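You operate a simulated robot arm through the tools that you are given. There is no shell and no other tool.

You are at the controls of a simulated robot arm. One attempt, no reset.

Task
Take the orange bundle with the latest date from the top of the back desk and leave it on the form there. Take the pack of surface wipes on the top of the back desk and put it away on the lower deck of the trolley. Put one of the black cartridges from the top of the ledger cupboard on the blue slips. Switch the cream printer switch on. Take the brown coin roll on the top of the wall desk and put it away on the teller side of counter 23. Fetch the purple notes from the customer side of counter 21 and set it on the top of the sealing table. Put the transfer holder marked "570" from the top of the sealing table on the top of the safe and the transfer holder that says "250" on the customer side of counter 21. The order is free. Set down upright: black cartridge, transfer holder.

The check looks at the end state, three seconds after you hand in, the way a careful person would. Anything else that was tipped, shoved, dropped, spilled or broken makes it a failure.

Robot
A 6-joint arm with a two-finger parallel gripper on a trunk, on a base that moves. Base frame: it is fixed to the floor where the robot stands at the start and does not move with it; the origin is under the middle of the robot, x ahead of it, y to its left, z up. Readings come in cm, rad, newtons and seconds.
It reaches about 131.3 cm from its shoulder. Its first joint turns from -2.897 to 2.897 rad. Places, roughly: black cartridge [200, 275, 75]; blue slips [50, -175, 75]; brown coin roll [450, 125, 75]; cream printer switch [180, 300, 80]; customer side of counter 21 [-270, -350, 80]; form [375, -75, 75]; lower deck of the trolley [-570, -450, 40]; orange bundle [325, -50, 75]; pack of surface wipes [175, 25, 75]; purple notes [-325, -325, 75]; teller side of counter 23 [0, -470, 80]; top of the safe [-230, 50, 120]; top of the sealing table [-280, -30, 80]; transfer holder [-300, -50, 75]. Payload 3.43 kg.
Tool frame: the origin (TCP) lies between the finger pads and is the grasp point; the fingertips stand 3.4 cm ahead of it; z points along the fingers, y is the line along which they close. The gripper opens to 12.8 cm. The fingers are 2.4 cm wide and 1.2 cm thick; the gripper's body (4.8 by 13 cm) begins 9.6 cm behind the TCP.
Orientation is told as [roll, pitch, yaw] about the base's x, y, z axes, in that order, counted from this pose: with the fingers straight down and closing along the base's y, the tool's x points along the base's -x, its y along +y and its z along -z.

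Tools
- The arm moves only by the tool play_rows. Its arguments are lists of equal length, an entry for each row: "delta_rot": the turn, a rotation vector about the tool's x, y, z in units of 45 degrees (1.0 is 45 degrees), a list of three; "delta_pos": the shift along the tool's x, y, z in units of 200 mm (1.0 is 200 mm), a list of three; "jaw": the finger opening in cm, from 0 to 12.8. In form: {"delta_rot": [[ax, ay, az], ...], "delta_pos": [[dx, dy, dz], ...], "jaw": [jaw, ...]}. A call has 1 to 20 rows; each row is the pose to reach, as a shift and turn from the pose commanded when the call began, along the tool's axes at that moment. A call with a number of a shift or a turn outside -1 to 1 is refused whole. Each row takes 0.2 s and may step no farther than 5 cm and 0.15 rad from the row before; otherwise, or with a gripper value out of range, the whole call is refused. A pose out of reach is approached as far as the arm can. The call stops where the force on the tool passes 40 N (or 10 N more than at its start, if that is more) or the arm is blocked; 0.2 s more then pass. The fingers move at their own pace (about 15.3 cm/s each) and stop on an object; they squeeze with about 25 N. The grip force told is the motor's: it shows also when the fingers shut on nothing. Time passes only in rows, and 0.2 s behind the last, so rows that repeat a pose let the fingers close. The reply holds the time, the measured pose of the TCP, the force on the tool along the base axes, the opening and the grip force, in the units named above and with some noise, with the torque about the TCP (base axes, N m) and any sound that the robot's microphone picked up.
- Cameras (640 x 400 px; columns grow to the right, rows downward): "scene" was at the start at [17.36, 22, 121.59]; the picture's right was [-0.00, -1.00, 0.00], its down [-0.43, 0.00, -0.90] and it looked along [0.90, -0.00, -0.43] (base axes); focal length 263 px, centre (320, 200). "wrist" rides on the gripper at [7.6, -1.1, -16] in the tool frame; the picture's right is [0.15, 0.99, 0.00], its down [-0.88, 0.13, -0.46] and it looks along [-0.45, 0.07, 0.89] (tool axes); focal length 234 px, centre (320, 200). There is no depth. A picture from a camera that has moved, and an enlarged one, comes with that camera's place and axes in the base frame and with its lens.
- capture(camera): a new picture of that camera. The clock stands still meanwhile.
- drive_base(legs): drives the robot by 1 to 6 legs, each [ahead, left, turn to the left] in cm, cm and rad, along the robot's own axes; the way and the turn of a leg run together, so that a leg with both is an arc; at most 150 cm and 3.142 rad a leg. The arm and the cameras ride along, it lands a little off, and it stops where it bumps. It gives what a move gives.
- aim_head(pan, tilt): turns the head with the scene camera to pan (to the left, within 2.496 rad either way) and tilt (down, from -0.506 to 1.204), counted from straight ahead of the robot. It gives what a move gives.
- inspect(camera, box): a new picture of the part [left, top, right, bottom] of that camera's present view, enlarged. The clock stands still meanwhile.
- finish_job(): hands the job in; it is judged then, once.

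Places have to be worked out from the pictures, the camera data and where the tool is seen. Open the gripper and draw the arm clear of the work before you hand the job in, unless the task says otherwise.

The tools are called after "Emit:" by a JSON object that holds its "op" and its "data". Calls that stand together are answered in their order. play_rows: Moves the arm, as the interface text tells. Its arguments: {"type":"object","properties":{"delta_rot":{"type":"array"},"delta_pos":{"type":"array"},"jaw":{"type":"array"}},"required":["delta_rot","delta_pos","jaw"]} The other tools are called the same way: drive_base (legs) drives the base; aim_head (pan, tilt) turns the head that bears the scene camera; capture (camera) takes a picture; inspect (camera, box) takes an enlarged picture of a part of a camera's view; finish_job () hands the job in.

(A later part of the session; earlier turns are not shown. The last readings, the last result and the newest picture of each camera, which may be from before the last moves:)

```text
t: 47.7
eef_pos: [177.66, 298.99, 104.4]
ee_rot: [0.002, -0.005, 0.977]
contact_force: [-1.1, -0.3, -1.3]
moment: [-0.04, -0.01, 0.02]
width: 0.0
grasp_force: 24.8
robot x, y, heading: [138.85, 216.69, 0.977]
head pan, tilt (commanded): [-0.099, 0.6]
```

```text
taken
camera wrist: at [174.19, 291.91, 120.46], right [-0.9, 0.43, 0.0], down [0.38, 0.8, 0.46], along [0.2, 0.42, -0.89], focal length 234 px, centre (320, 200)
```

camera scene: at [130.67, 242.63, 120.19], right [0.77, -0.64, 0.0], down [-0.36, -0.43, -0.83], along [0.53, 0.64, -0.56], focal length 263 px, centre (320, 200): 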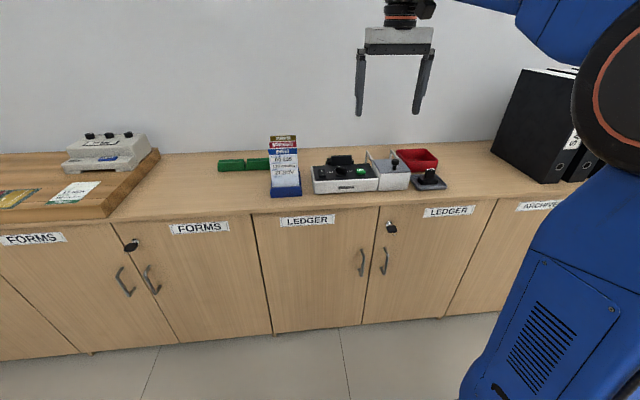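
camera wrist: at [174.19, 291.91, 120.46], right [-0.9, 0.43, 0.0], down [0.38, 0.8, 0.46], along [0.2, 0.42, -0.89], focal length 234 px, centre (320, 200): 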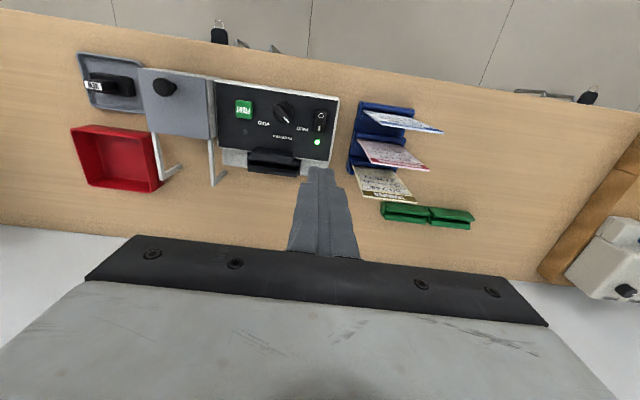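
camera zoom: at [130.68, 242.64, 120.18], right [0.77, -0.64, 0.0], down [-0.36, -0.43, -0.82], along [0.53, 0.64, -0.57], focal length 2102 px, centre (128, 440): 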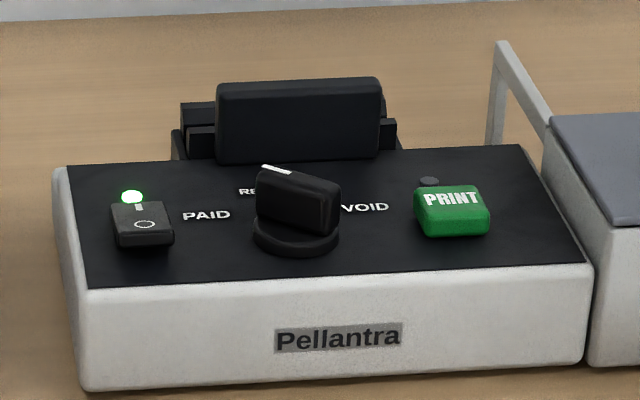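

The switch is on (green lamp). Next the "NEW" cartridge at about (204,277); I'll shift the base 34 cm to the right, keeping the arm high, and open the gripper.

Emit:
{"op": "drive_base", "data": {"legs": [[0, -34, 0]]}}

Emit:
{"op": "play_rows", "data": {"delta_rot": [[0, 0, 0], [0, 0, 0], [0, 0, 0]], "delta_pos": [[0, 0, 0], [0, 0, 0], [0, 0, 0]], "jaw": [8, 8, 8]}}

Emit:
{"op": "capture", "data": {"camera": "wrist"}}

Emit:
{"op": "inspect", "data": {"camera": "wrist", "box": [200, 60, 440, 210]}}

Emit:
{"op": "capture", "data": {"camera": "scene"}}

```text
t: 49.9
eef_pos: [205.78, 279.97, 104.51]
ee_rot: [0.002, -0.007, 0.978]
contact_force: [0.2, 0.0, -0.5]
moment: [-0.01, 0.03, 0.0]
width: 0.0
grasp_force: 24.5
robot x, y, heading: [167.08, 197.92, 0.975]
head pan, tilt (commanded): [-0.099, 0.6]
```

```text
t: 50.7
eef_pos: [205.73, 280.04, 104.41]
ee_rot: [0.002, -0.009, 0.976]
contact_force: [0.5, 0.1, -0.4]
moment: [-0.02, 0.0, 0.0]
width: 8.01
grasp_force: 0.0
robot x, y, heading: [166.97, 198.12, 0.982]
head pan, tilt (commanded): [-0.099, 0.6]
```

```text
taken
camera wrist: at [202.4, 272.91, 120.43], right [-0.9, 0.43, 0.0], down [0.38, 0.8, 0.46], along [0.2, 0.42, -0.89], focal length 234 px, centre (320, 200)
```

wrist: 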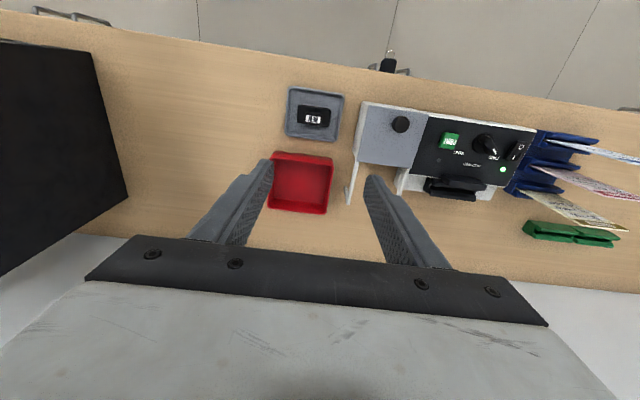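

```text
2.67 times, centred on (320, 135) of wrist
camera zoom: at [202.4, 272.91, 120.43], right [-0.9, 0.43, 0.0], down [0.38, 0.8, 0.46], along [0.2, 0.42, -0.89], focal length 624 px, centre (320, 373)
```

zoom: 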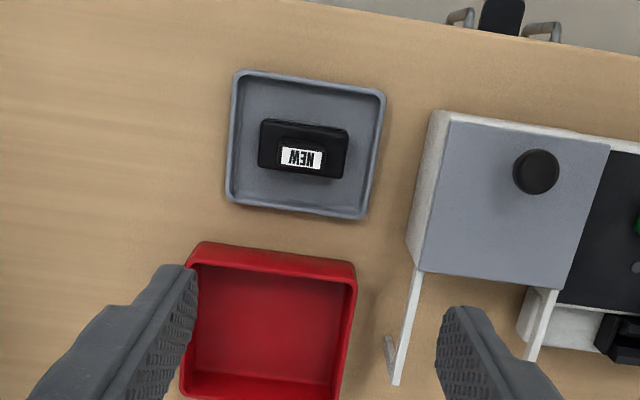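

```text
taken
camera scene: at [158.89, 223.63, 120.18], right [0.77, -0.64, 0.0], down [-0.36, -0.43, -0.82], along [0.53, 0.64, -0.57], focal length 263 px, centre (320, 200)
```

scene: 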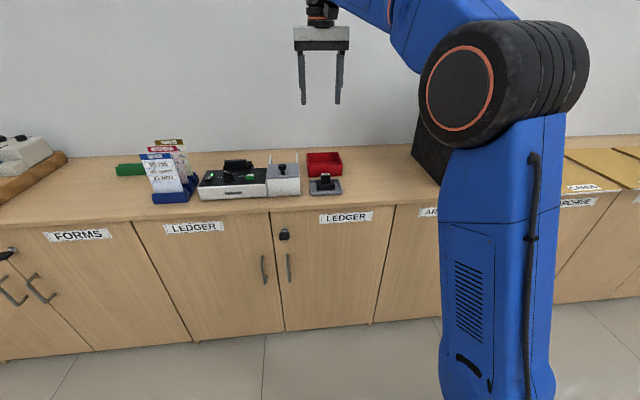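

The cartridge block centre is at about (205.7,277.5), top near z 81.5, aligned with the tool. I'll move above it (2.1 cm back, 1.4 cm right) and descend part way with the jaw at 6 cm.

Emit:
{"op": "play_rows", "data": {"delta_rot": [[0, 0, 0], [0, 0, 0], [0, 0, 0], [0, 0, 0], [0, 0, 0]], "delta_pos": [[0.105, -0.07, 0], [0.105, -0.07, 0.2], [0.105, -0.07, 0.4], [0.105, -0.07, 0.6], [0.105, -0.07, 0.75]], "jaw": [6, 6, 6, 6, 6]}}

Emit:
{"op": "capture", "data": {"camera": "wrist"}}

Emit:
{"op": "inspect", "data": {"camera": "scene", "box": [270, 120, 390, 210]}}

```text
t: 51.9
eef_pos: [205.73, 277.53, 89.28]
ee_rot: [0.002, -0.008, 0.976]
contact_force: [-0.6, 0.0, 0.2]
moment: [-0.06, -0.03, -0.02]
width: 6.03
grasp_force: 0.0
robot x, y, heading: [167.17, 197.61, 0.975]
head pan, tilt (commanded): [-0.099, 0.6]
```

```text
taken
camera wrist: at [202.36, 270.43, 105.44], right [-0.9, 0.43, 0.0], down [0.38, 0.8, 0.46], along [0.2, 0.42, -0.89], focal length 234 px, centre (320, 200)
```

wrist: 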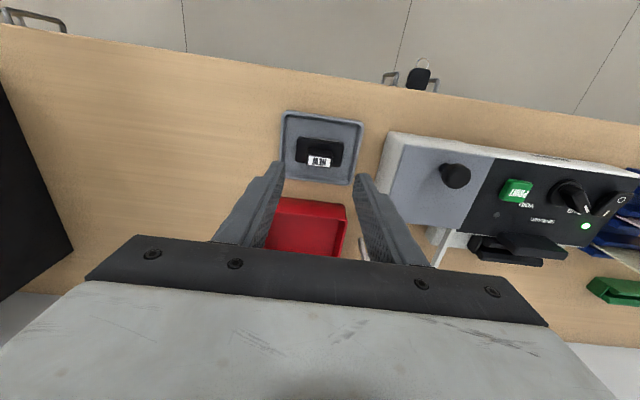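

```text
4.44 times, centred on (330, 165) of scene
camera zoom: at [158.89, 223.62, 120.19], right [0.77, -0.64, 0.0], down [-0.36, -0.43, -0.83], along [0.53, 0.64, -0.56], focal length 1168 px, centre (276, 356)
```

zoom: 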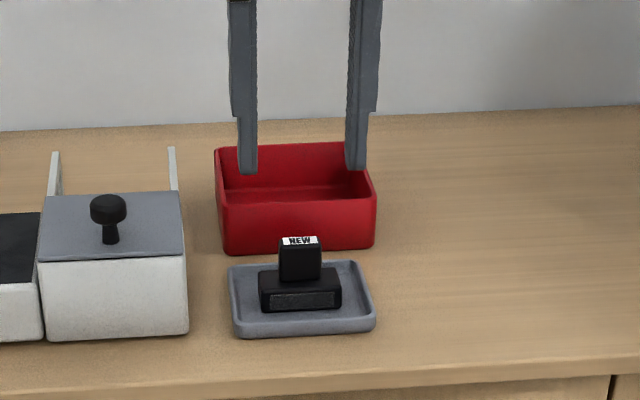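

Both cameras agree the block is centred under the fingers. Descending 7.1 cm so the tips end just above the cartridge's base, then closing.

Emit:
{"op": "play_rows", "data": {"delta_rot": [[0, 0, 0], [0, 0, 0], [0, 0, 0], [0, 0, 0], [0, 0, 0]], "delta_pos": [[0, 0, 0.1], [0, 0, 0.2], [0, 0, 0.28], [0, 0, 0.33], [0, 0, 0.345]], "jaw": [6, 6, 6, 6, 6]}}

Emit:
{"op": "inspect", "data": {"camera": "scene", "box": [290, 130, 370, 210]}}

```text
t: 53.1
eef_pos: [205.76, 277.59, 82.43]
ee_rot: [0.002, -0.008, 0.978]
contact_force: [0.4, -0.5, 0.2]
moment: [-0.01, -0.02, 0.02]
width: 6.0
grasp_force: 0.1
robot x, y, heading: [166.56, 197.65, 0.978]
head pan, tilt (commanded): [-0.099, 0.6]
```

```text
5.00 times, centred on (330, 170) of scene
camera zoom: at [158.89, 223.63, 120.18], right [0.77, -0.64, 0.0], down [-0.36, -0.43, -0.82], along [0.53, 0.64, -0.57], focal length 1314 px, centre (270, 350)
```

zoom: 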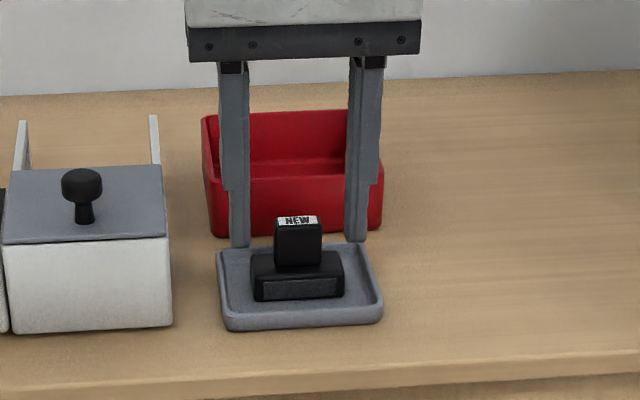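

Tips straddle the block just above the base. Lowering 0.4 cm more and closing.

Emit:
{"op": "play_rows", "data": {"delta_rot": [[0, 0, 0], [0, 0, 0], [0, 0, 0], [0, 0, 0], [0, 0, 0]], "delta_pos": [[0, 0, 0.02], [0, 0, 0.02], [0, 0, 0.02], [0, 0, 0.02], [0, 0, 0.02]], "jaw": [6, 3, 0, 0, 0]}}

Emit:
{"op": "inspect", "data": {"camera": "scene", "box": [290, 130, 370, 210]}}

```text
t: 54.3
eef_pos: [205.78, 277.6, 82.05]
ee_rot: [0.001, -0.005, 0.978]
contact_force: [0.2, 0.5, 1.1]
moment: [-0.01, -0.07, -0.01]
width: 2.88
grasp_force: 25.0
robot x, y, heading: [167.09, 197.65, 0.977]
head pan, tilt (commanded): [-0.099, 0.6]
```

```text
5.00 times, centred on (330, 170) of scene
camera zoom: at [158.89, 223.63, 120.18], right [0.77, -0.64, 0.0], down [-0.36, -0.43, -0.83], along [0.53, 0.64, -0.56], focal length 1314 px, centre (270, 350)
```

zoom: 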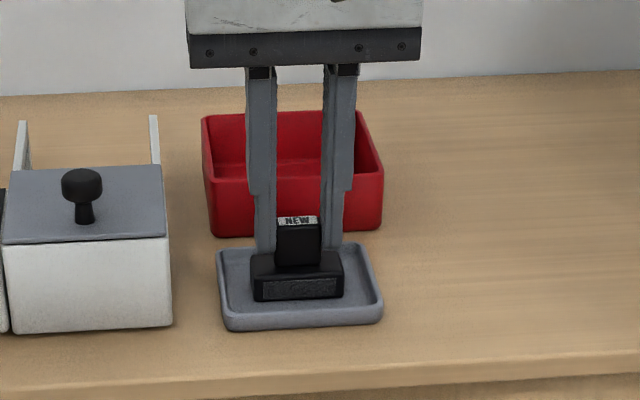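

Block is held (width 2.88 cm). Lifting straight up 20 cm.

Emit:
{"op": "play_rows", "data": {"delta_rot": [[0, 0, 0], [0, 0, 0], [0, 0, 0], [0, 0, 0], [0, 0, 0], [0, 0, 0]], "delta_pos": [[0, 0, -0.05], [0, 0, -0.2], [0, 0, -0.4], [0, 0, -0.6], [0, 0, -0.8], [0, 0, -1.0]], "jaw": [0, 0, 0, 0, 0, 0]}}

Emit:
{"op": "capture", "data": {"camera": "scene"}}

Emit:
{"op": "capture", "data": {"camera": "wrist"}}

```text
t: 55.7
eef_pos: [205.67, 277.47, 102.18]
ee_rot: [0.002, -0.008, 0.977]
contact_force: [0.1, -0.5, -0.6]
moment: [-0.03, 0.03, -0.04]
width: 2.89
grasp_force: 25.1
robot x, y, heading: [167.18, 198.13, 0.979]
head pan, tilt (commanded): [-0.099, 0.6]
```

```text
taken
camera scene: at [158.9, 223.64, 120.18], right [0.77, -0.64, 0.0], down [-0.36, -0.43, -0.82], along [0.53, 0.64, -0.57], focal length 263 px, centre (320, 200)
```

scene: 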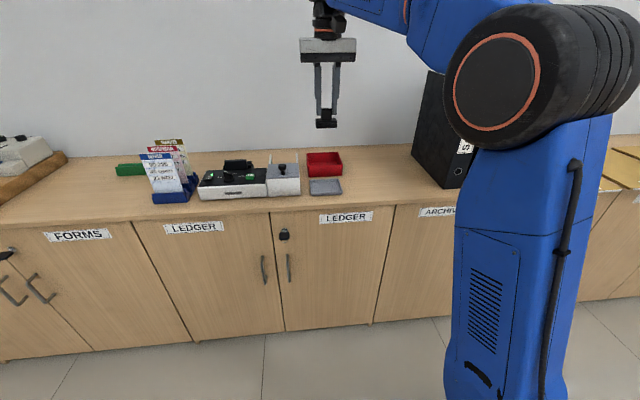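

```text
taken
camera wrist: at [202.3, 270.4, 118.18], right [-0.9, 0.43, 0.0], down [0.38, 0.8, 0.46], along [0.2, 0.42, -0.89], focal length 234 px, centre (320, 200)
```

wrist: 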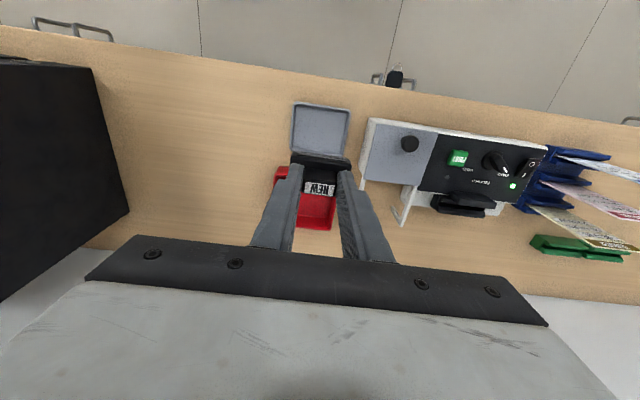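

The cartridge is held cleanly and the dish stayed put. Now I'll back out through the gap, turn right to face the stamp table end, and stop short of it to locate the blue slips.

Emit:
{"op": "drive_base", "data": {"legs": [[-150, -7, 0], [-150, 12, 0], [0, 0, -1.571], [5, -55, 0]]}}

Emit:
{"op": "aim_head", "data": {"pan": 0.0, "tilt": 0.45}}

Emit:
{"op": "capture", "data": {"camera": "scene"}}

Emit:
{"op": "capture", "data": {"camera": "wrist"}}

```text
refused: leg 1 is longer than a leg can be; nothing moved
```

```text
t: 56.4
eef_pos: [205.8, 277.52, 102.12]
ee_rot: [0.0, -0.007, 0.98]
contact_force: [-0.1, 0.4, -0.3]
moment: [0.0, 0.01, -0.02]
width: 2.93
grasp_force: 24.8
robot x, y, heading: [166.77, 197.74, 0.979]
head pan, tilt (commanded): [0.0, 0.45]
```

```text
taken
camera scene: at [158.39, 224.45, 121.53], right [0.83, -0.56, 0.0], down [-0.24, -0.36, -0.9], along [0.5, 0.75, -0.44], focal length 263 px, centre (320, 200)
```

scene: 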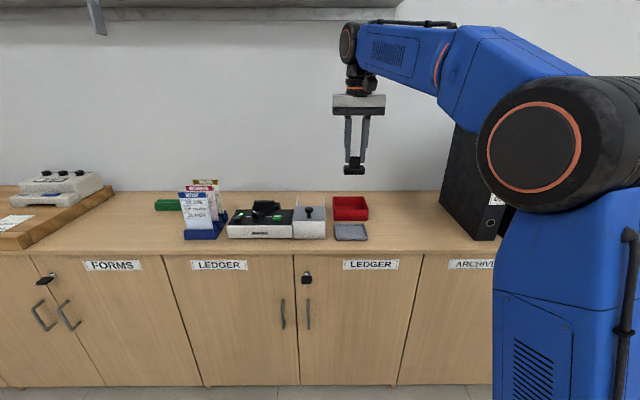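

```text
taken
camera wrist: at [202.29, 270.39, 118.13], right [-0.9, 0.43, 0.0], down [0.38, 0.8, 0.46], along [0.2, 0.42, -0.89], focal length 234 px, centre (320, 200)
```

wrist: 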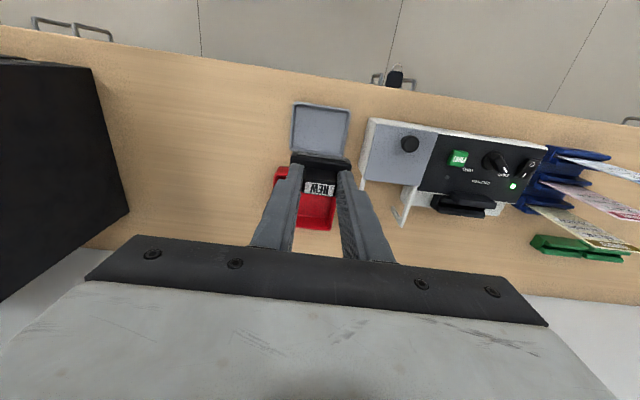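

The leg exceeded 150 cm in total length; I'll use slightly shorter legs along the same way.

Emit:
{"op": "drive_base", "data": {"legs": [[-148, -7, 0], [-148, 12, 0], [0, 0, -1.571], [5, -55, 0]]}}

Emit:
{"op": "capture", "data": {"camera": "scene"}}

Emit:
{"op": "capture", "data": {"camera": "wrist"}}

```text
t: 77.3
eef_pos: [48.28, -130.39, 102.13]
ee_rot: [0.001, -0.006, -0.601]
contact_force: [0.6, -0.4, -0.4]
moment: [-0.03, 0.0, 0.0]
width: 2.88
grasp_force: 25.1
robot x, y, heading: [-31.38, -91.02, -0.597]
head pan, tilt (commanded): [0.0, 0.45]
```

```text
taken
camera scene: at [-4.21, -82.44, 121.54], right [-0.57, -0.82, 0.0], down [-0.36, 0.25, -0.9], along [0.74, -0.51, -0.44], focal length 263 px, centre (320, 200)
```

scene: 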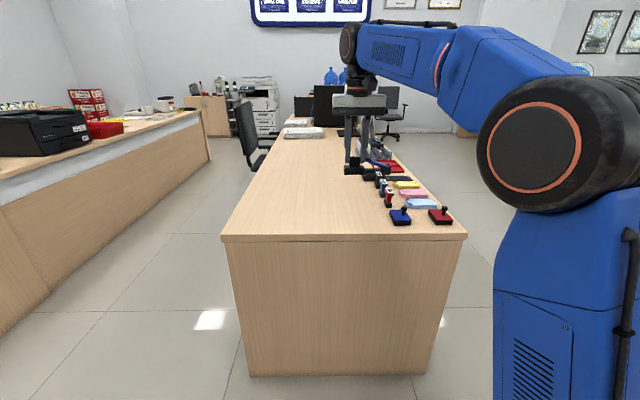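

```text
taken
camera wrist: at [41.28, -127.08, 118.14], right [0.44, 0.9, 0.0], down [0.8, -0.39, 0.46], along [0.41, -0.2, -0.89], focal length 234 px, centre (320, 200)
```

wrist: 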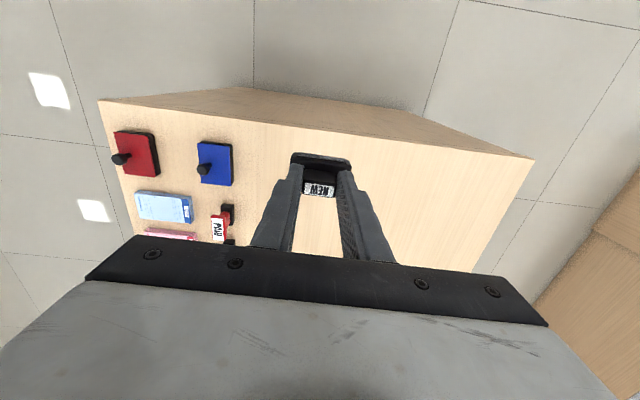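

The table end is ahead; light-blue slip pad is visible at the lower left of the wrist view. Zooming in for detail.

Emit:
{"op": "inspect", "data": {"camera": "wrist", "box": [80, 110, 272, 250]}}

Emit:
{"op": "inspect", "data": {"camera": "scene", "box": [340, 140, 468, 230]}}

```text
2.86 times, centred on (176, 180) of wrist
camera zoom: at [41.28, -127.08, 118.14], right [0.44, 0.9, 0.0], down [0.8, -0.39, 0.46], along [0.41, -0.2, -0.89], focal length 669 px, centre (731, 257)
```

zoom: 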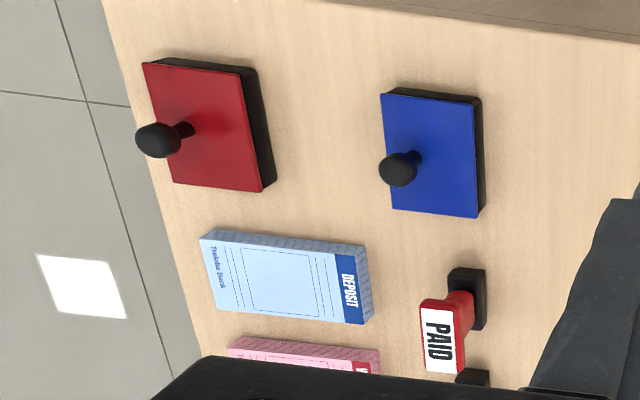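

```text
4.44 times, centred on (404, 185) of scene
camera zoom: at [-4.21, -82.44, 121.54], right [-0.57, -0.82, 0.0], down [-0.36, 0.25, -0.9], along [0.74, -0.51, -0.44], focal length 1168 px, centre (-53, 267)
```

zoom: 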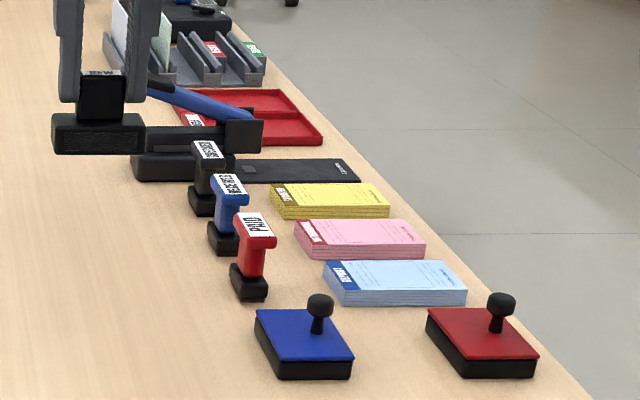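

The light-blue DEPOSIT pad is centred near (48.4,-165.3), top at about z 77. Shifting the base 28.7 cm right and 10 cm ahead, then checking again.

Emit:
{"op": "drive_base", "data": {"legs": [[10, -28.7, 0]]}}

Emit:
{"op": "capture", "data": {"camera": "wrist"}}

Emit:
{"op": "inspect", "data": {"camera": "scene", "box": [300, 130, 428, 240]}}

```text
t: 79.4
eef_pos: [40.28, -159.83, 102.08]
ee_rot: [0.003, -0.006, -0.6]
contact_force: [-0.9, -0.1, -0.9]
moment: [-0.03, 0.04, 0.01]
width: 2.93
grasp_force: 24.7
robot x, y, heading: [-39.26, -120.13, -0.608]
head pan, tilt (commanded): [0.0, 0.45]
```

```text
taken
camera wrist: at [33.2, -156.57, 118.15], right [0.44, 0.9, 0.0], down [0.8, -0.39, 0.46], along [0.41, -0.2, -0.89], focal length 234 px, centre (320, 200)
```

wrist: 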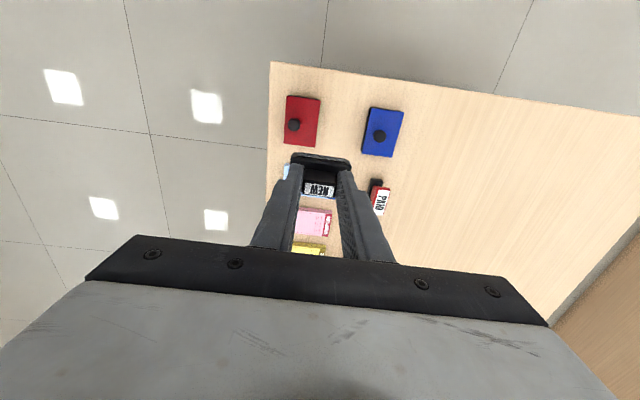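

```text
3.64 times, centred on (364, 185) of scene
camera zoom: at [-12.29, -111.92, 121.54], right [-0.57, -0.82, 0.0], down [-0.36, 0.25, -0.9], along [0.74, -0.51, -0.44], focal length 956 px, centre (160, 254)
```

zoom: 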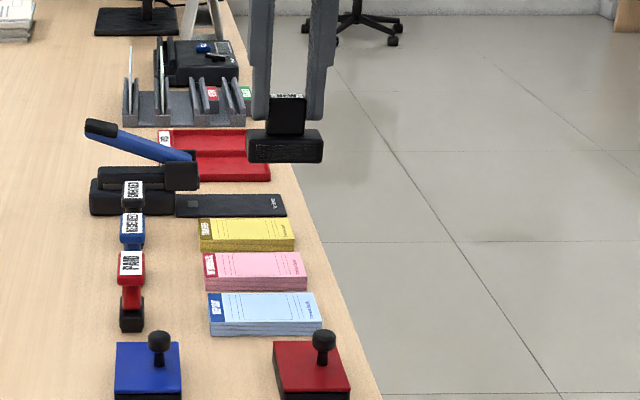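

Pad centre reconfirmed at (48.4,-165.6). Moving 10 cm ahead and down 16 cm to hover over it.

Emit:
{"op": "play_rows", "data": {"delta_rot": [[0, 0, 0], [0, 0, 0], [0, 0, 0], [0, 0, 0], [0, 0, 0], [0, 0, 0], [0, 0, 0]], "delta_pos": [[-0.2, 0, 0], [-0.4, 0, 0], [-0.5, -0.01, 0.15], [-0.5, -0.01, 0.35], [-0.5, -0.01, 0.55], [-0.5, -0.01, 0.72], [-0.5, -0.01, 0.8]], "jaw": [0, 0, 0, 0, 0, 0, 0]}}

Emit:
{"op": "inspect", "data": {"camera": "scene", "box": [300, 150, 428, 240]}}

Emit:
{"op": "inspect", "data": {"camera": "wrist", "box": [220, 80, 420, 230]}}

```text
t: 81.0
eef_pos: [48.49, -165.66, 86.15]
ee_rot: [0.001, -0.008, -0.604]
contact_force: [0.5, 0.0, 0.3]
moment: [-0.02, 0.02, -0.01]
width: 2.91
grasp_force: 24.7
robot x, y, heading: [-39.12, -120.38, -0.601]
head pan, tilt (commanded): [0.0, 0.45]
```

```text
4.44 times, centred on (364, 195) of scene
camera zoom: at [-12.29, -111.91, 121.54], right [-0.57, -0.82, 0.0], down [-0.36, 0.25, -0.9], along [0.74, -0.51, -0.44], focal length 1168 px, centre (124, 222)
```

zoom: 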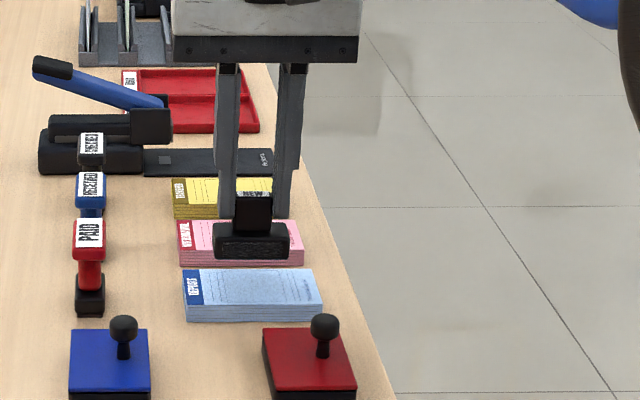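

```text
2.67 times, centred on (320, 155) of wrist
camera zoom: at [41.44, -162.37, 102.21], right [0.44, 0.9, 0.0], down [0.8, -0.39, 0.46], along [0.42, -0.2, -0.89], focal length 624 px, centre (320, 320)
```

zoom: 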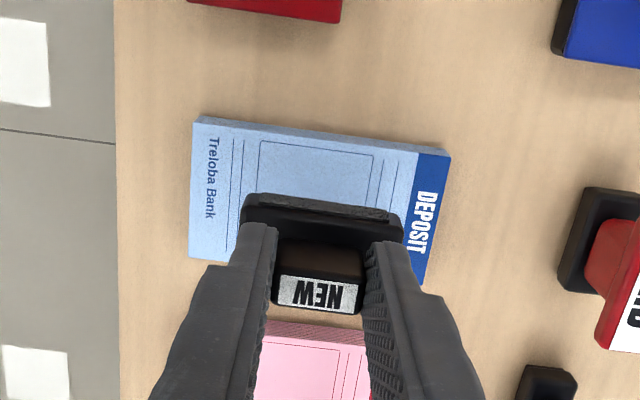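

Cartridge is centred above the pad. Lowering slowly until contact is felt.

Emit:
{"op": "play_rows", "data": {"delta_rot": [[0, 0, 0], [0, 0, 0], [0, 0, 0], [0, 0, 0], [0, 0, 0]], "delta_pos": [[0, 0, 0.03], [0, 0, 0.06], [0, 0, 0.085], [0, 0, 0.105], [0, 0, 0.12]], "jaw": [0, 0, 0, 0, 0]}}

Emit:
{"op": "inspect", "data": {"camera": "scene", "box": [330, 180, 394, 230]}}

```text
t: 82.2
eef_pos: [48.47, -165.84, 83.71]
ee_rot: [0.001, -0.009, -0.602]
contact_force: [0.4, -0.1, -0.5]
moment: [-0.03, 0.02, -0.01]
width: 2.93
grasp_force: 24.9
robot x, y, heading: [-38.77, -120.61, -0.602]
head pan, tilt (commanded): [0.0, 0.45]
```

```text
8.00 times, centred on (362, 205) of scene
camera zoom: at [-12.29, -111.92, 121.54], right [-0.57, -0.82, 0.0], down [-0.36, 0.25, -0.9], along [0.74, -0.51, -0.44], focal length 2102 px, centre (-16, 160)
```

zoom: 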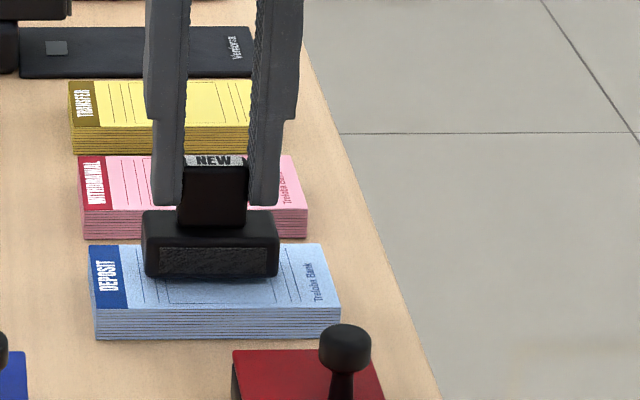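

Nearly touching. Continue down in 0.2 cm steps until force rises.

Emit:
{"op": "play_rows", "data": {"delta_rot": [[0, 0, 0], [0, 0, 0], [0, 0, 0], [0, 0, 0]], "delta_pos": [[0, 0, 0.01], [0, 0, 0.02], [0, 0, 0.03], [0, 0, 0.035]], "jaw": [0, 0, 0, 0]}}

Emit:
{"op": "inspect", "data": {"camera": "scene", "box": [330, 180, 394, 230]}}

```text
t: 83.2
eef_pos: [48.4, -165.66, 83.26]
ee_rot: [0.001, -0.007, -0.603]
contact_force: [0.4, -0.3, 17.1]
moment: [-0.11, 0.0, 0.03]
width: 2.92
grasp_force: 25.0
robot x, y, heading: [-39.22, -120.63, -0.603]
head pan, tilt (commanded): [0.0, 0.45]
```

```text
8.00 times, centred on (362, 205) of scene
camera zoom: at [-12.35, -111.88, 121.55], right [-0.57, -0.82, 0.0], down [-0.36, 0.25, -0.9], along [0.74, -0.51, -0.43], focal length 2102 px, centre (-16, 160)
```

zoom: 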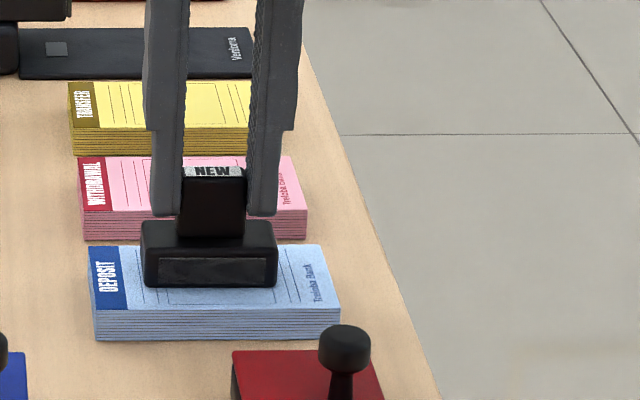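

Contact made (17 N). Easing 0.2 cm up to take the load off, then opening and rising.

Emit:
{"op": "play_rows", "data": {"delta_rot": [[0, 0, 0], [0, 0, 0], [0, 0, 0], [0, 0, 0]], "delta_pos": [[0, 0, -0.01], [0, 0, -0.01], [0, 0, -0.01], [0, 0, -0.01]], "jaw": [2.5, 5, 5.5, 5.5]}}

Emit:
{"op": "play_rows", "data": {"delta_rot": [[0, 0, 0], [0, 0, 0], [0, 0, 0], [0, 0, 0], [0, 0, 0]], "delta_pos": [[0, 0, -0.1], [0, 0, -0.3], [0, 0, -0.5], [0, 0, -0.75], [0, 0, -1.0]], "jaw": [5.5, 5.5, 5.5, 5.5, 5.5]}}

Emit:
{"op": "inspect", "data": {"camera": "scene", "box": [300, 150, 428, 240]}}

Emit:
{"op": "capture", "data": {"camera": "wrist"}}

```text
t: 84.2
eef_pos: [48.5, -165.68, 83.13]
ee_rot: [0.001, -0.006, -0.601]
contact_force: [0.0, 0.1, 0.5]
moment: [-0.01, 0.0, -0.02]
width: 5.51
grasp_force: 0.0
robot x, y, heading: [-39.29, -120.39, -0.603]
head pan, tilt (commanded): [0.0, 0.45]
```

```text
t: 85.4
eef_pos: [48.3, -165.75, 103.23]
ee_rot: [0.003, -0.008, -0.601]
contact_force: [0.1, 0.1, -0.1]
moment: [0.01, 0.01, 0.03]
width: 5.5
grasp_force: 0.1
robot x, y, heading: [-38.98, -120.33, -0.602]
head pan, tilt (commanded): [0.0, 0.45]
```

```text
4.44 times, centred on (364, 195) of scene
camera zoom: at [-12.29, -111.92, 121.54], right [-0.57, -0.82, 0.0], down [-0.36, 0.25, -0.9], along [0.74, -0.51, -0.44], focal length 1168 px, centre (124, 222)
```

zoom: 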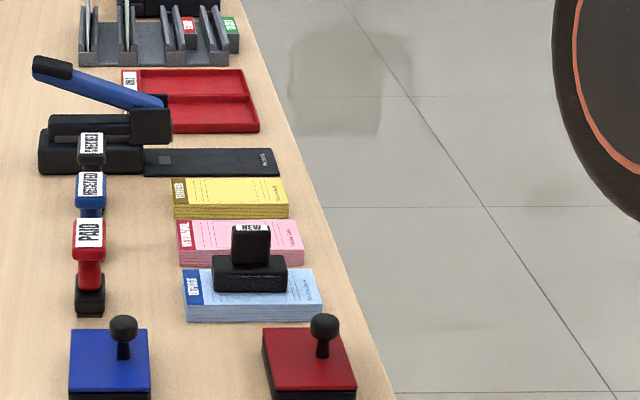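

```text
taken
camera wrist: at [41.27, -162.44, 119.33], right [0.44, 0.9, 0.0], down [0.8, -0.39, 0.46], along [0.41, -0.2, -0.89], focal length 234 px, centre (320, 200)
```

wrist: 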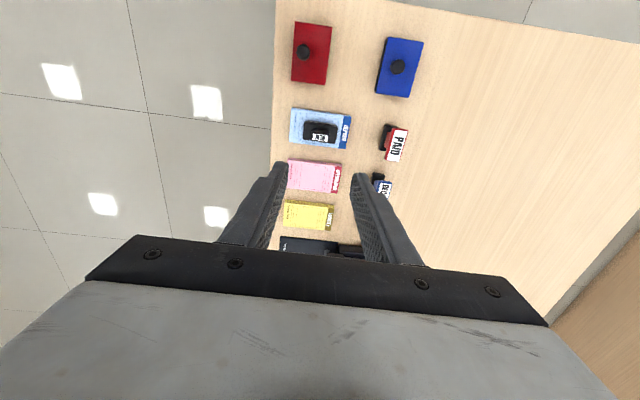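

The cartridge stands upright on the blue pad. Next, the orange bundle: I'll strafe left into line with the aisle between stamp table and back desk and look down it.

Emit:
{"op": "drive_base", "data": {"legs": [[-5, 140, 0]]}}

Emit:
{"op": "aim_head", "data": {"pan": 0.25, "tilt": 0.3}}

Emit:
{"op": "capture", "data": {"camera": "scene"}}

Emit:
{"op": "inspect", "data": {"camera": "scene", "box": [130, 90, 386, 250]}}

```text
t: 92.4
eef_pos: [123.99, -47.75, 103.23]
ee_rot: [0.003, -0.005, -0.607]
contact_force: [0.0, 0.3, 0.3]
moment: [-0.02, 0.0, -0.03]
width: 5.5
grasp_force: 0.0
robot x, y, heading: [37.31, -1.87, -0.608]
head pan, tilt (commanded): [0.0, 0.45]
```

```text
t: 93.2
eef_pos: [123.78, -47.64, 103.3]
ee_rot: [0.001, -0.005, -0.606]
contact_force: [0.1, -0.4, 0.6]
moment: [-0.02, 0.01, -0.01]
width: 5.5
grasp_force: 0.1
robot x, y, heading: [37.03, -1.68, -0.606]
head pan, tilt (commanded): [0.25, 0.3]
```

```text
taken
camera scene: at [64.82, 8.42, 122.93], right [-0.35, -0.94, 0.0], down [-0.28, 0.1, -0.96], along [0.89, -0.34, -0.3], focal length 263 px, centre (320, 200)
```

scene: 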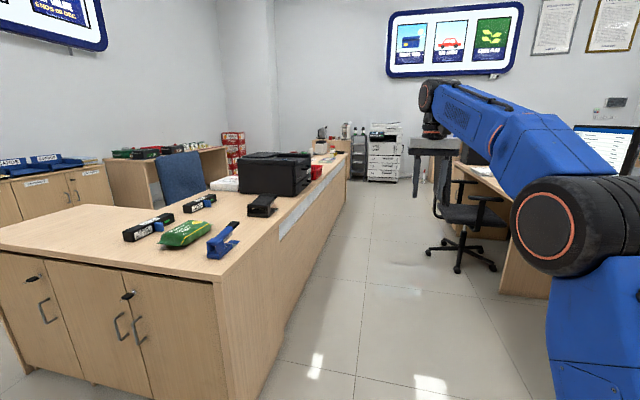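

```text
2.50 times, centred on (258, 170) of scene
camera zoom: at [64.82, 8.42, 122.93], right [-0.35, -0.94, 0.0], down [-0.28, 0.1, -0.96], along [0.89, -0.34, -0.3], focal length 657 px, centre (475, 275)
```

zoom: 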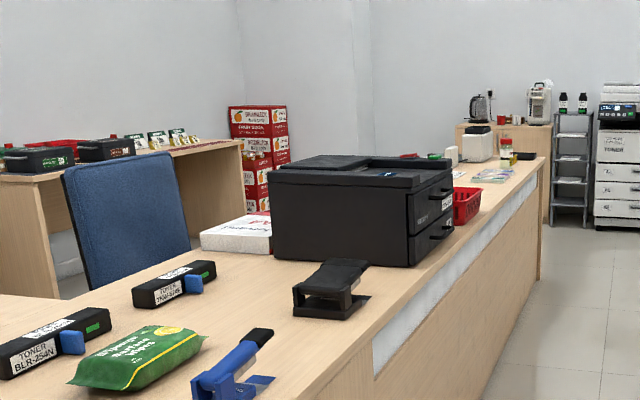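

There's a black chair on the right side of the aisle, and bundles and form are behind the printer. I'll first retract and raise the arm to its nominal carrying pose, align with the aisle, and drive along it past the desk's far end so I can work from the wall side (coin roll is there as well).

Emit:
{"op": "play_rows", "data": {"delta_rot": [[0, 0, 0], [0, 0, 0], [0, 0, 0], [0, 0, 0], [0, 0, 0], [0, 0, 0]], "delta_pos": [[0.15, -0.09, -0.08], [0.31, -0.18, -0.17], [0.47, -0.27, -0.25], [0.63, -0.36, -0.34], [0.79, -0.45, -0.42], [0.94, -0.525, -0.5]], "jaw": [5.5, 5.5, 5.5, 5.5, 5.5, 5.5]}}

Emit:
{"op": "drive_base", "data": {"legs": [[0, 22, 0.012], [120, 0, 0]]}}

Emit:
{"op": "aim_head", "data": {"pan": 0.0, "tilt": 0.3}}

Emit:
{"op": "capture", "data": {"camera": "scene"}}

Emit:
{"op": "aim_head", "data": {"pan": 0.8, "tilt": 0.4}}

Emit:
{"op": "capture", "data": {"camera": "scene"}}

```text
t: 94.5
eef_pos: [102.38, -45.56, 112.77]
ee_rot: [0.002, -0.003, -0.607]
contact_force: [0.3, 0.5, -1.0]
moment: [0.06, 0.07, 0.03]
width: 5.49
grasp_force: 0.0
robot x, y, heading: [36.61, -1.64, -0.607]
head pan, tilt (commanded): [0.25, 0.3]
```

```text
t: 101.9
eef_pos: [215.01, -93.27, 113.04]
ee_rot: [0.003, -0.006, -0.59]
contact_force: [-0.2, -0.8, 0.6]
moment: [0.0, 0.0, -0.04]
width: 5.47
grasp_force: 0.2
robot x, y, heading: [148.43, -51.1, -0.588]
head pan, tilt (commanded): [0.25, 0.3]
```

```text
t: 102.7
eef_pos: [214.94, -93.41, 113.09]
ee_rot: [0.002, -0.007, -0.591]
contact_force: [0.2, -0.4, 0.6]
moment: [0.01, -0.03, -0.03]
width: 5.52
grasp_force: 0.1
robot x, y, heading: [148.67, -50.51, -0.589]
head pan, tilt (commanded): [0.0, 0.3]
```

```text
taken
camera scene: at [175.53, -42.05, 122.93], right [-0.56, -0.83, 0.0], down [-0.25, 0.16, -0.96], along [0.79, -0.53, -0.3], focal length 263 px, centre (320, 200)
```

scene: 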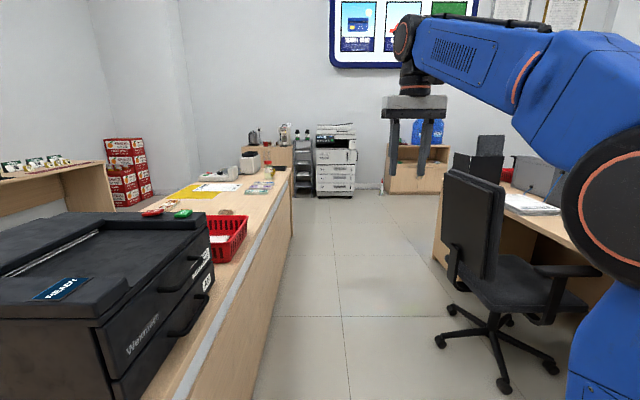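

```text
t: 103.8
eef_pos: [214.99, -93.43, 113.09]
ee_rot: [0.001, -0.005, -0.591]
contact_force: [0.3, -0.1, 0.3]
moment: [-0.01, 0.01, -0.02]
width: 5.53
grasp_force: 0.1
robot x, y, heading: [148.46, -50.86, -0.594]
head pan, tilt (commanded): [0.799, 0.4]
```

```text
taken
camera scene: at [176.83, -34.94, 122.01], right [0.21, -0.98, 0.0], down [-0.38, -0.08, -0.92], along [0.9, 0.19, -0.39], focal length 263 px, centre (320, 200)
```

scene: 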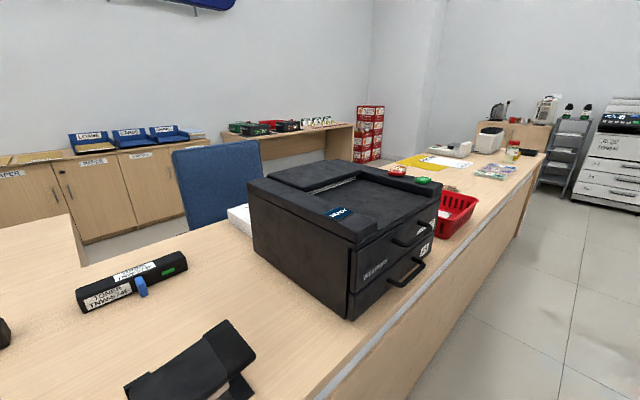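

Aisle is clear (21 cm to the desk, chair well to the right). Driving on 150 cm, then re-checking the view at the far end.

Emit:
{"op": "drive_base", "data": {"legs": [[145, 0, 0]]}}

Emit:
{"op": "aim_head", "data": {"pan": 0.3, "tilt": 0.35}}

Emit:
{"op": "capture", "data": {"camera": "scene"}}

Emit:
{"op": "aim_head", "data": {"pan": 1.2, "tilt": 0.5}}

Emit:
{"op": "capture", "data": {"camera": "scene"}}

```text
t: 111.0
eef_pos: [334.89, -172.86, 113.06]
ee_rot: [0.001, -0.007, -0.587]
contact_force: [-0.3, 0.0, -0.3]
moment: [-0.03, 0.03, 0.0]
width: 5.5
grasp_force: 0.1
robot x, y, heading: [268.46, -130.34, -0.589]
head pan, tilt (commanded): [0.799, 0.4]
```

```text
t: 111.9
eef_pos: [334.82, -172.83, 113.04]
ee_rot: [0.002, -0.006, -0.585]
contact_force: [0.9, -0.7, 0.1]
moment: [0.01, 0.01, 0.0]
width: 5.51
grasp_force: 0.1
robot x, y, heading: [268.34, -130.84, -0.588]
head pan, tilt (commanded): [0.3, 0.351]
```

```text
taken
camera scene: at [296.37, -119.24, 122.46], right [-0.28, -0.96, 0.0], down [-0.33, 0.1, -0.94], along [0.9, -0.26, -0.34], focal length 263 px, centre (320, 200)
```

scene: 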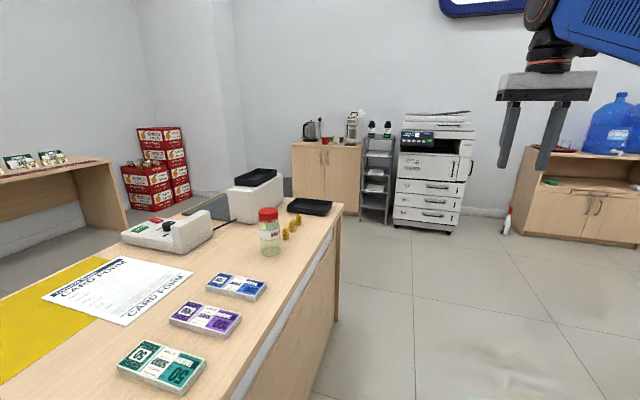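

```text
t: 113.1
eef_pos: [334.86, -172.77, 113.13]
ee_rot: [0.002, -0.006, -0.586]
contact_force: [-0.2, -0.2, -0.4]
moment: [0.0, 0.0, 0.03]
width: 5.49
grasp_force: 0.0
robot x, y, heading: [268.76, -130.44, -0.581]
head pan, tilt (commanded): [1.201, 0.499]
```

```text
taken
camera scene: at [294.87, -111.38, 121.1], right [0.58, -0.82, 0.0], down [-0.39, -0.28, -0.88], along [0.72, 0.51, -0.48], focal length 263 px, centre (320, 200)
```

scene: 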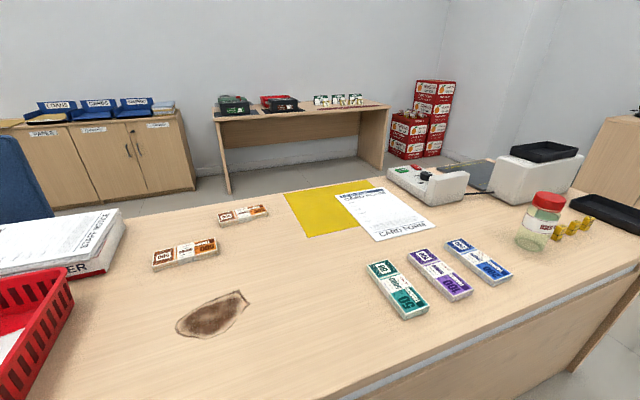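

Great view: two brown/orange bundles on the desk and the "CARD FORM" sheet by the yellow mat. Zooming in to read the dates.

Emit:
{"op": "inspect", "data": {"camera": "scene", "box": [144, 195, 280, 280]}}

Emit:
{"op": "inspect", "data": {"camera": "scene", "box": [210, 198, 275, 233]}}

Emit:
{"op": "inspect", "data": {"camera": "scene", "box": [148, 232, 220, 275]}}

Emit:
{"op": "inspect", "data": {"camera": "scene", "box": [330, 175, 520, 325]}}

Emit:
{"op": "inspect", "data": {"camera": "scene", "box": [205, 80, 395, 125]}}

```text
4.71 times, centred on (212, 238) of scene
camera zoom: at [294.87, -111.38, 121.1], right [0.58, -0.82, 0.0], down [-0.39, -0.28, -0.88], along [0.72, 0.51, -0.48], focal length 1237 px, centre (828, 24)
```

zoom: 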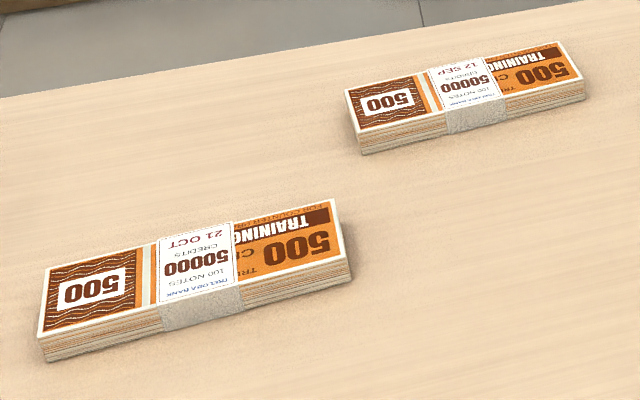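

```text
9.85 times, centred on (242, 216) of scene
camera zoom: at [294.87, -111.38, 121.1], right [0.58, -0.82, 0.0], down [-0.39, -0.28, -0.88], along [0.72, 0.51, -0.48], focal length 2588 px, centre (1083, 47)
```

zoom: 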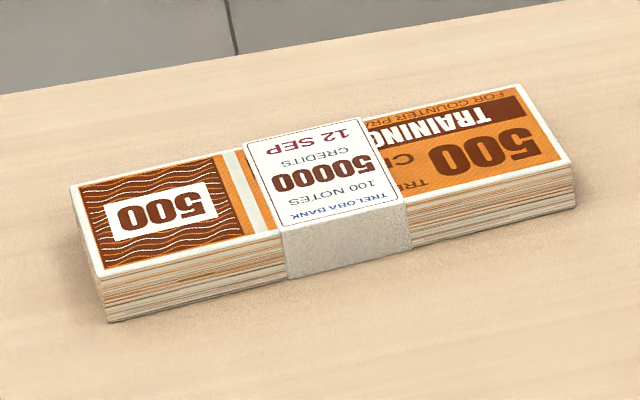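

```text
8.89 times, centred on (184, 254) of scene
camera zoom: at [294.87, -111.38, 121.1], right [0.58, -0.82, 0.0], down [-0.39, -0.28, -0.88], along [0.72, 0.51, -0.48], focal length 2336 px, centre (1529, -276)
```

zoom: 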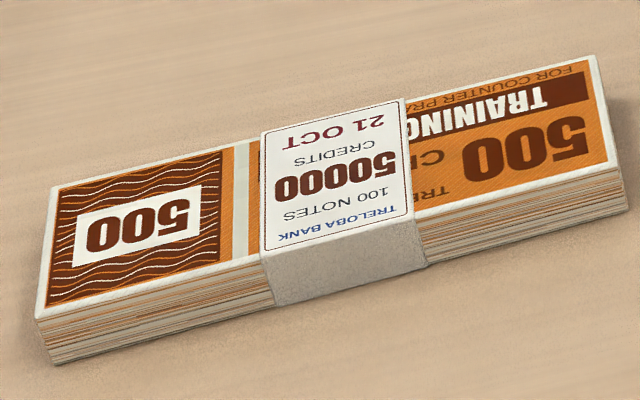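

```text
2.67 times, centred on (425, 250) of scene
camera zoom: at [294.87, -111.38, 121.1], right [0.58, -0.82, 0.0], down [-0.39, -0.28, -0.88], along [0.72, 0.51, -0.48], focal length 701 px, centre (40, 67)
```

zoom: 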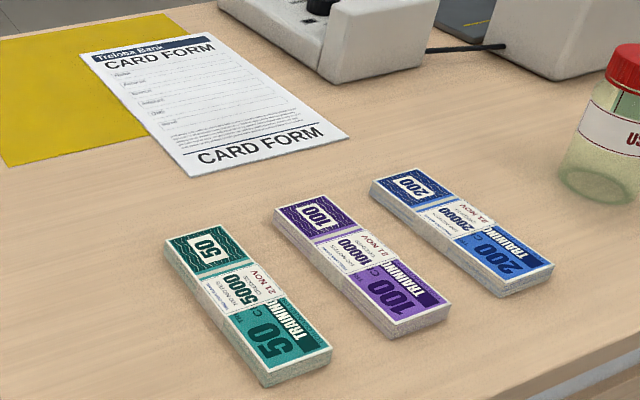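

```text
3.37 times, centred on (300, 102) of scene
camera zoom: at [294.87, -111.38, 121.1], right [0.58, -0.82, 0.0], down [-0.39, -0.28, -0.88], along [0.72, 0.51, -0.48], focal length 885 px, centre (387, 528)
```

zoom: 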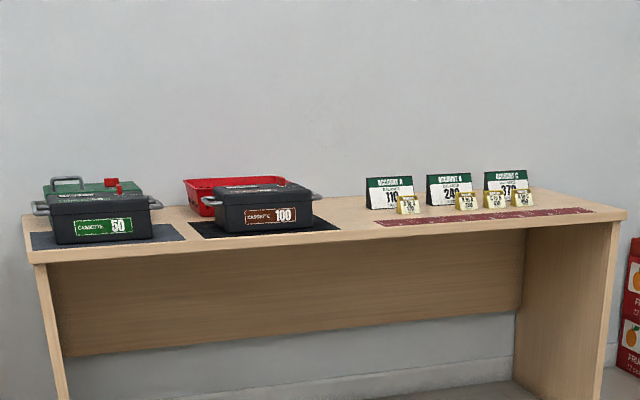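

The dates read "12 SEP" and "21 OCT"; 21 OCT at about (318,-53) is later. I'll check the rest of this desk for any other orange bundle and see the space behind the desk.

Emit:
{"op": "aim_head", "data": {"pan": 1.9, "tilt": 0.5}}

Emit:
{"op": "capture", "data": {"camera": "scene"}}

Emit:
{"op": "aim_head", "data": {"pan": 0.7, "tilt": 0.4}}

Emit:
{"op": "capture", "data": {"camera": "scene"}}

```text
t: 114.2
eef_pos: [334.98, -172.89, 112.97]
ee_rot: [0.0, -0.007, -0.586]
contact_force: [-0.5, -0.8, 0.0]
moment: [0.01, 0.0, -0.01]
width: 5.5
grasp_force: 0.0
robot x, y, heading: [268.24, -130.32, -0.587]
head pan, tilt (commanded): [1.901, 0.499]
```

```text
taken
camera scene: at [289.74, -107.82, 121.09], right [0.97, -0.25, 0.0], down [-0.12, -0.46, -0.88], along [0.22, 0.85, -0.48], focal length 263 px, centre (320, 200)
```

scene: 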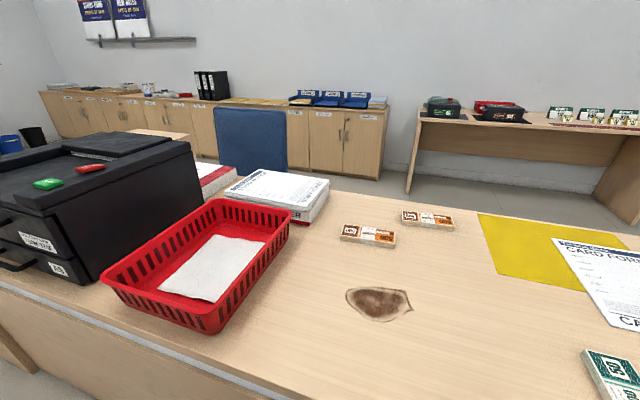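

```text
t: 115.6
eef_pos: [334.86, -172.8, 113.17]
ee_rot: [0.003, -0.007, -0.588]
contact_force: [-0.7, 0.0, -1.4]
moment: [-0.02, 0.0, -0.01]
width: 5.49
grasp_force: 0.0
robot x, y, heading: [268.43, -130.54, -0.587]
head pan, tilt (commanded): [0.7, 0.4]
```

```text
taken
camera scene: at [296.63, -115.56, 122.01], right [0.11, -0.99, 0.0], down [-0.39, -0.04, -0.92], along [0.92, 0.11, -0.39], focal length 263 px, centre (320, 200)
```

scene: 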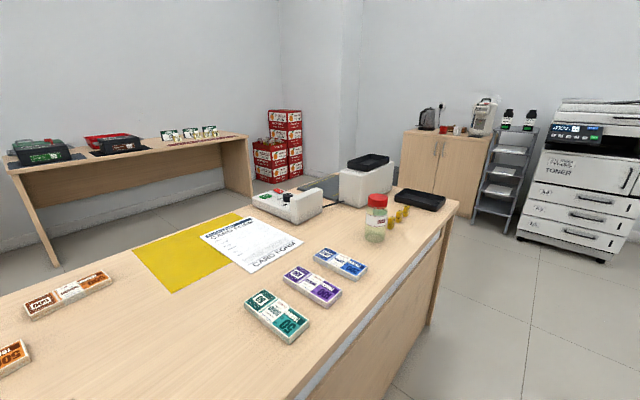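

Only those two orange bundles exist. I'll go around the desk's far end: forward, turn left in the wide part of the aisle, strafe right past the desk end, then look before advancing.

Emit:
{"op": "drive_base", "data": {"legs": [[55, 0, 0], [40, -14, 0], [0, 0, 1.564], [0, -102, 0]]}}

Emit:
{"op": "aim_head", "data": {"pan": 0.0, "tilt": 0.35}}

Emit:
{"op": "capture", "data": {"camera": "scene"}}

Emit:
{"op": "aim_head", "data": {"pan": 0.5, "tilt": 0.6}}

Emit:
{"op": "capture", "data": {"camera": "scene"}}

```text
t: 129.6
eef_pos: [467.01, -184.52, 113.14]
ee_rot: [0.002, -0.007, 0.989]
contact_force: [-0.4, -0.3, 0.1]
moment: [0.0, 0.02, 0.02]
width: 5.49
grasp_force: 0.0
robot x, y, heading: [425.26, -251.67, 0.989]
head pan, tilt (commanded): [0.7, 0.4]
```

```text
t: 130.7
eef_pos: [467.02, -184.58, 113.09]
ee_rot: [0.002, -0.007, 0.99]
contact_force: [-0.3, -1.4, 0.0]
moment: [-0.01, 0.01, -0.03]
width: 5.5
grasp_force: 0.0
robot x, y, heading: [425.26, -251.35, 0.991]
head pan, tilt (commanded): [0.0, 0.351]
```

```text
taken
camera scene: at [416.32, -224.68, 122.46], right [0.84, -0.55, 0.0], down [-0.19, -0.29, -0.94], along [0.51, 0.79, -0.34], focal length 263 px, centre (320, 200)
```

scene: 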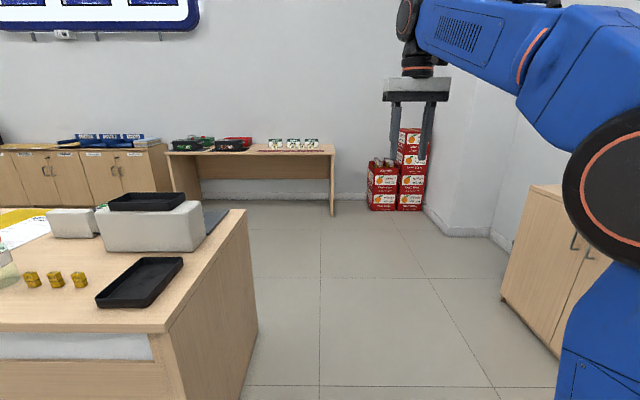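

```text
t: 131.6
eef_pos: [467.0, -184.57, 113.08]
ee_rot: [0.001, -0.008, 0.989]
contact_force: [0.6, -0.2, 0.3]
moment: [0.02, 0.03, 0.0]
width: 5.48
grasp_force: 0.1
robot x, y, heading: [425.0, -251.24, 0.985]
head pan, tilt (commanded): [0.499, 0.6]
```

```text
taken
camera scene: at [411.95, -223.66, 120.19], right [1.0, -0.08, 0.0], down [-0.05, -0.56, -0.83], along [0.07, 0.82, -0.56], focal length 263 px, centre (320, 200)
```

scene: 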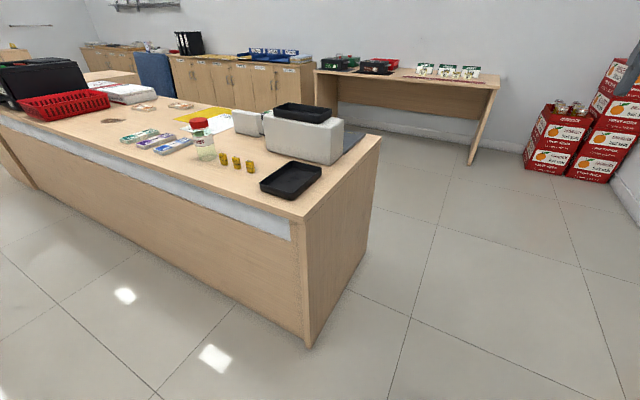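

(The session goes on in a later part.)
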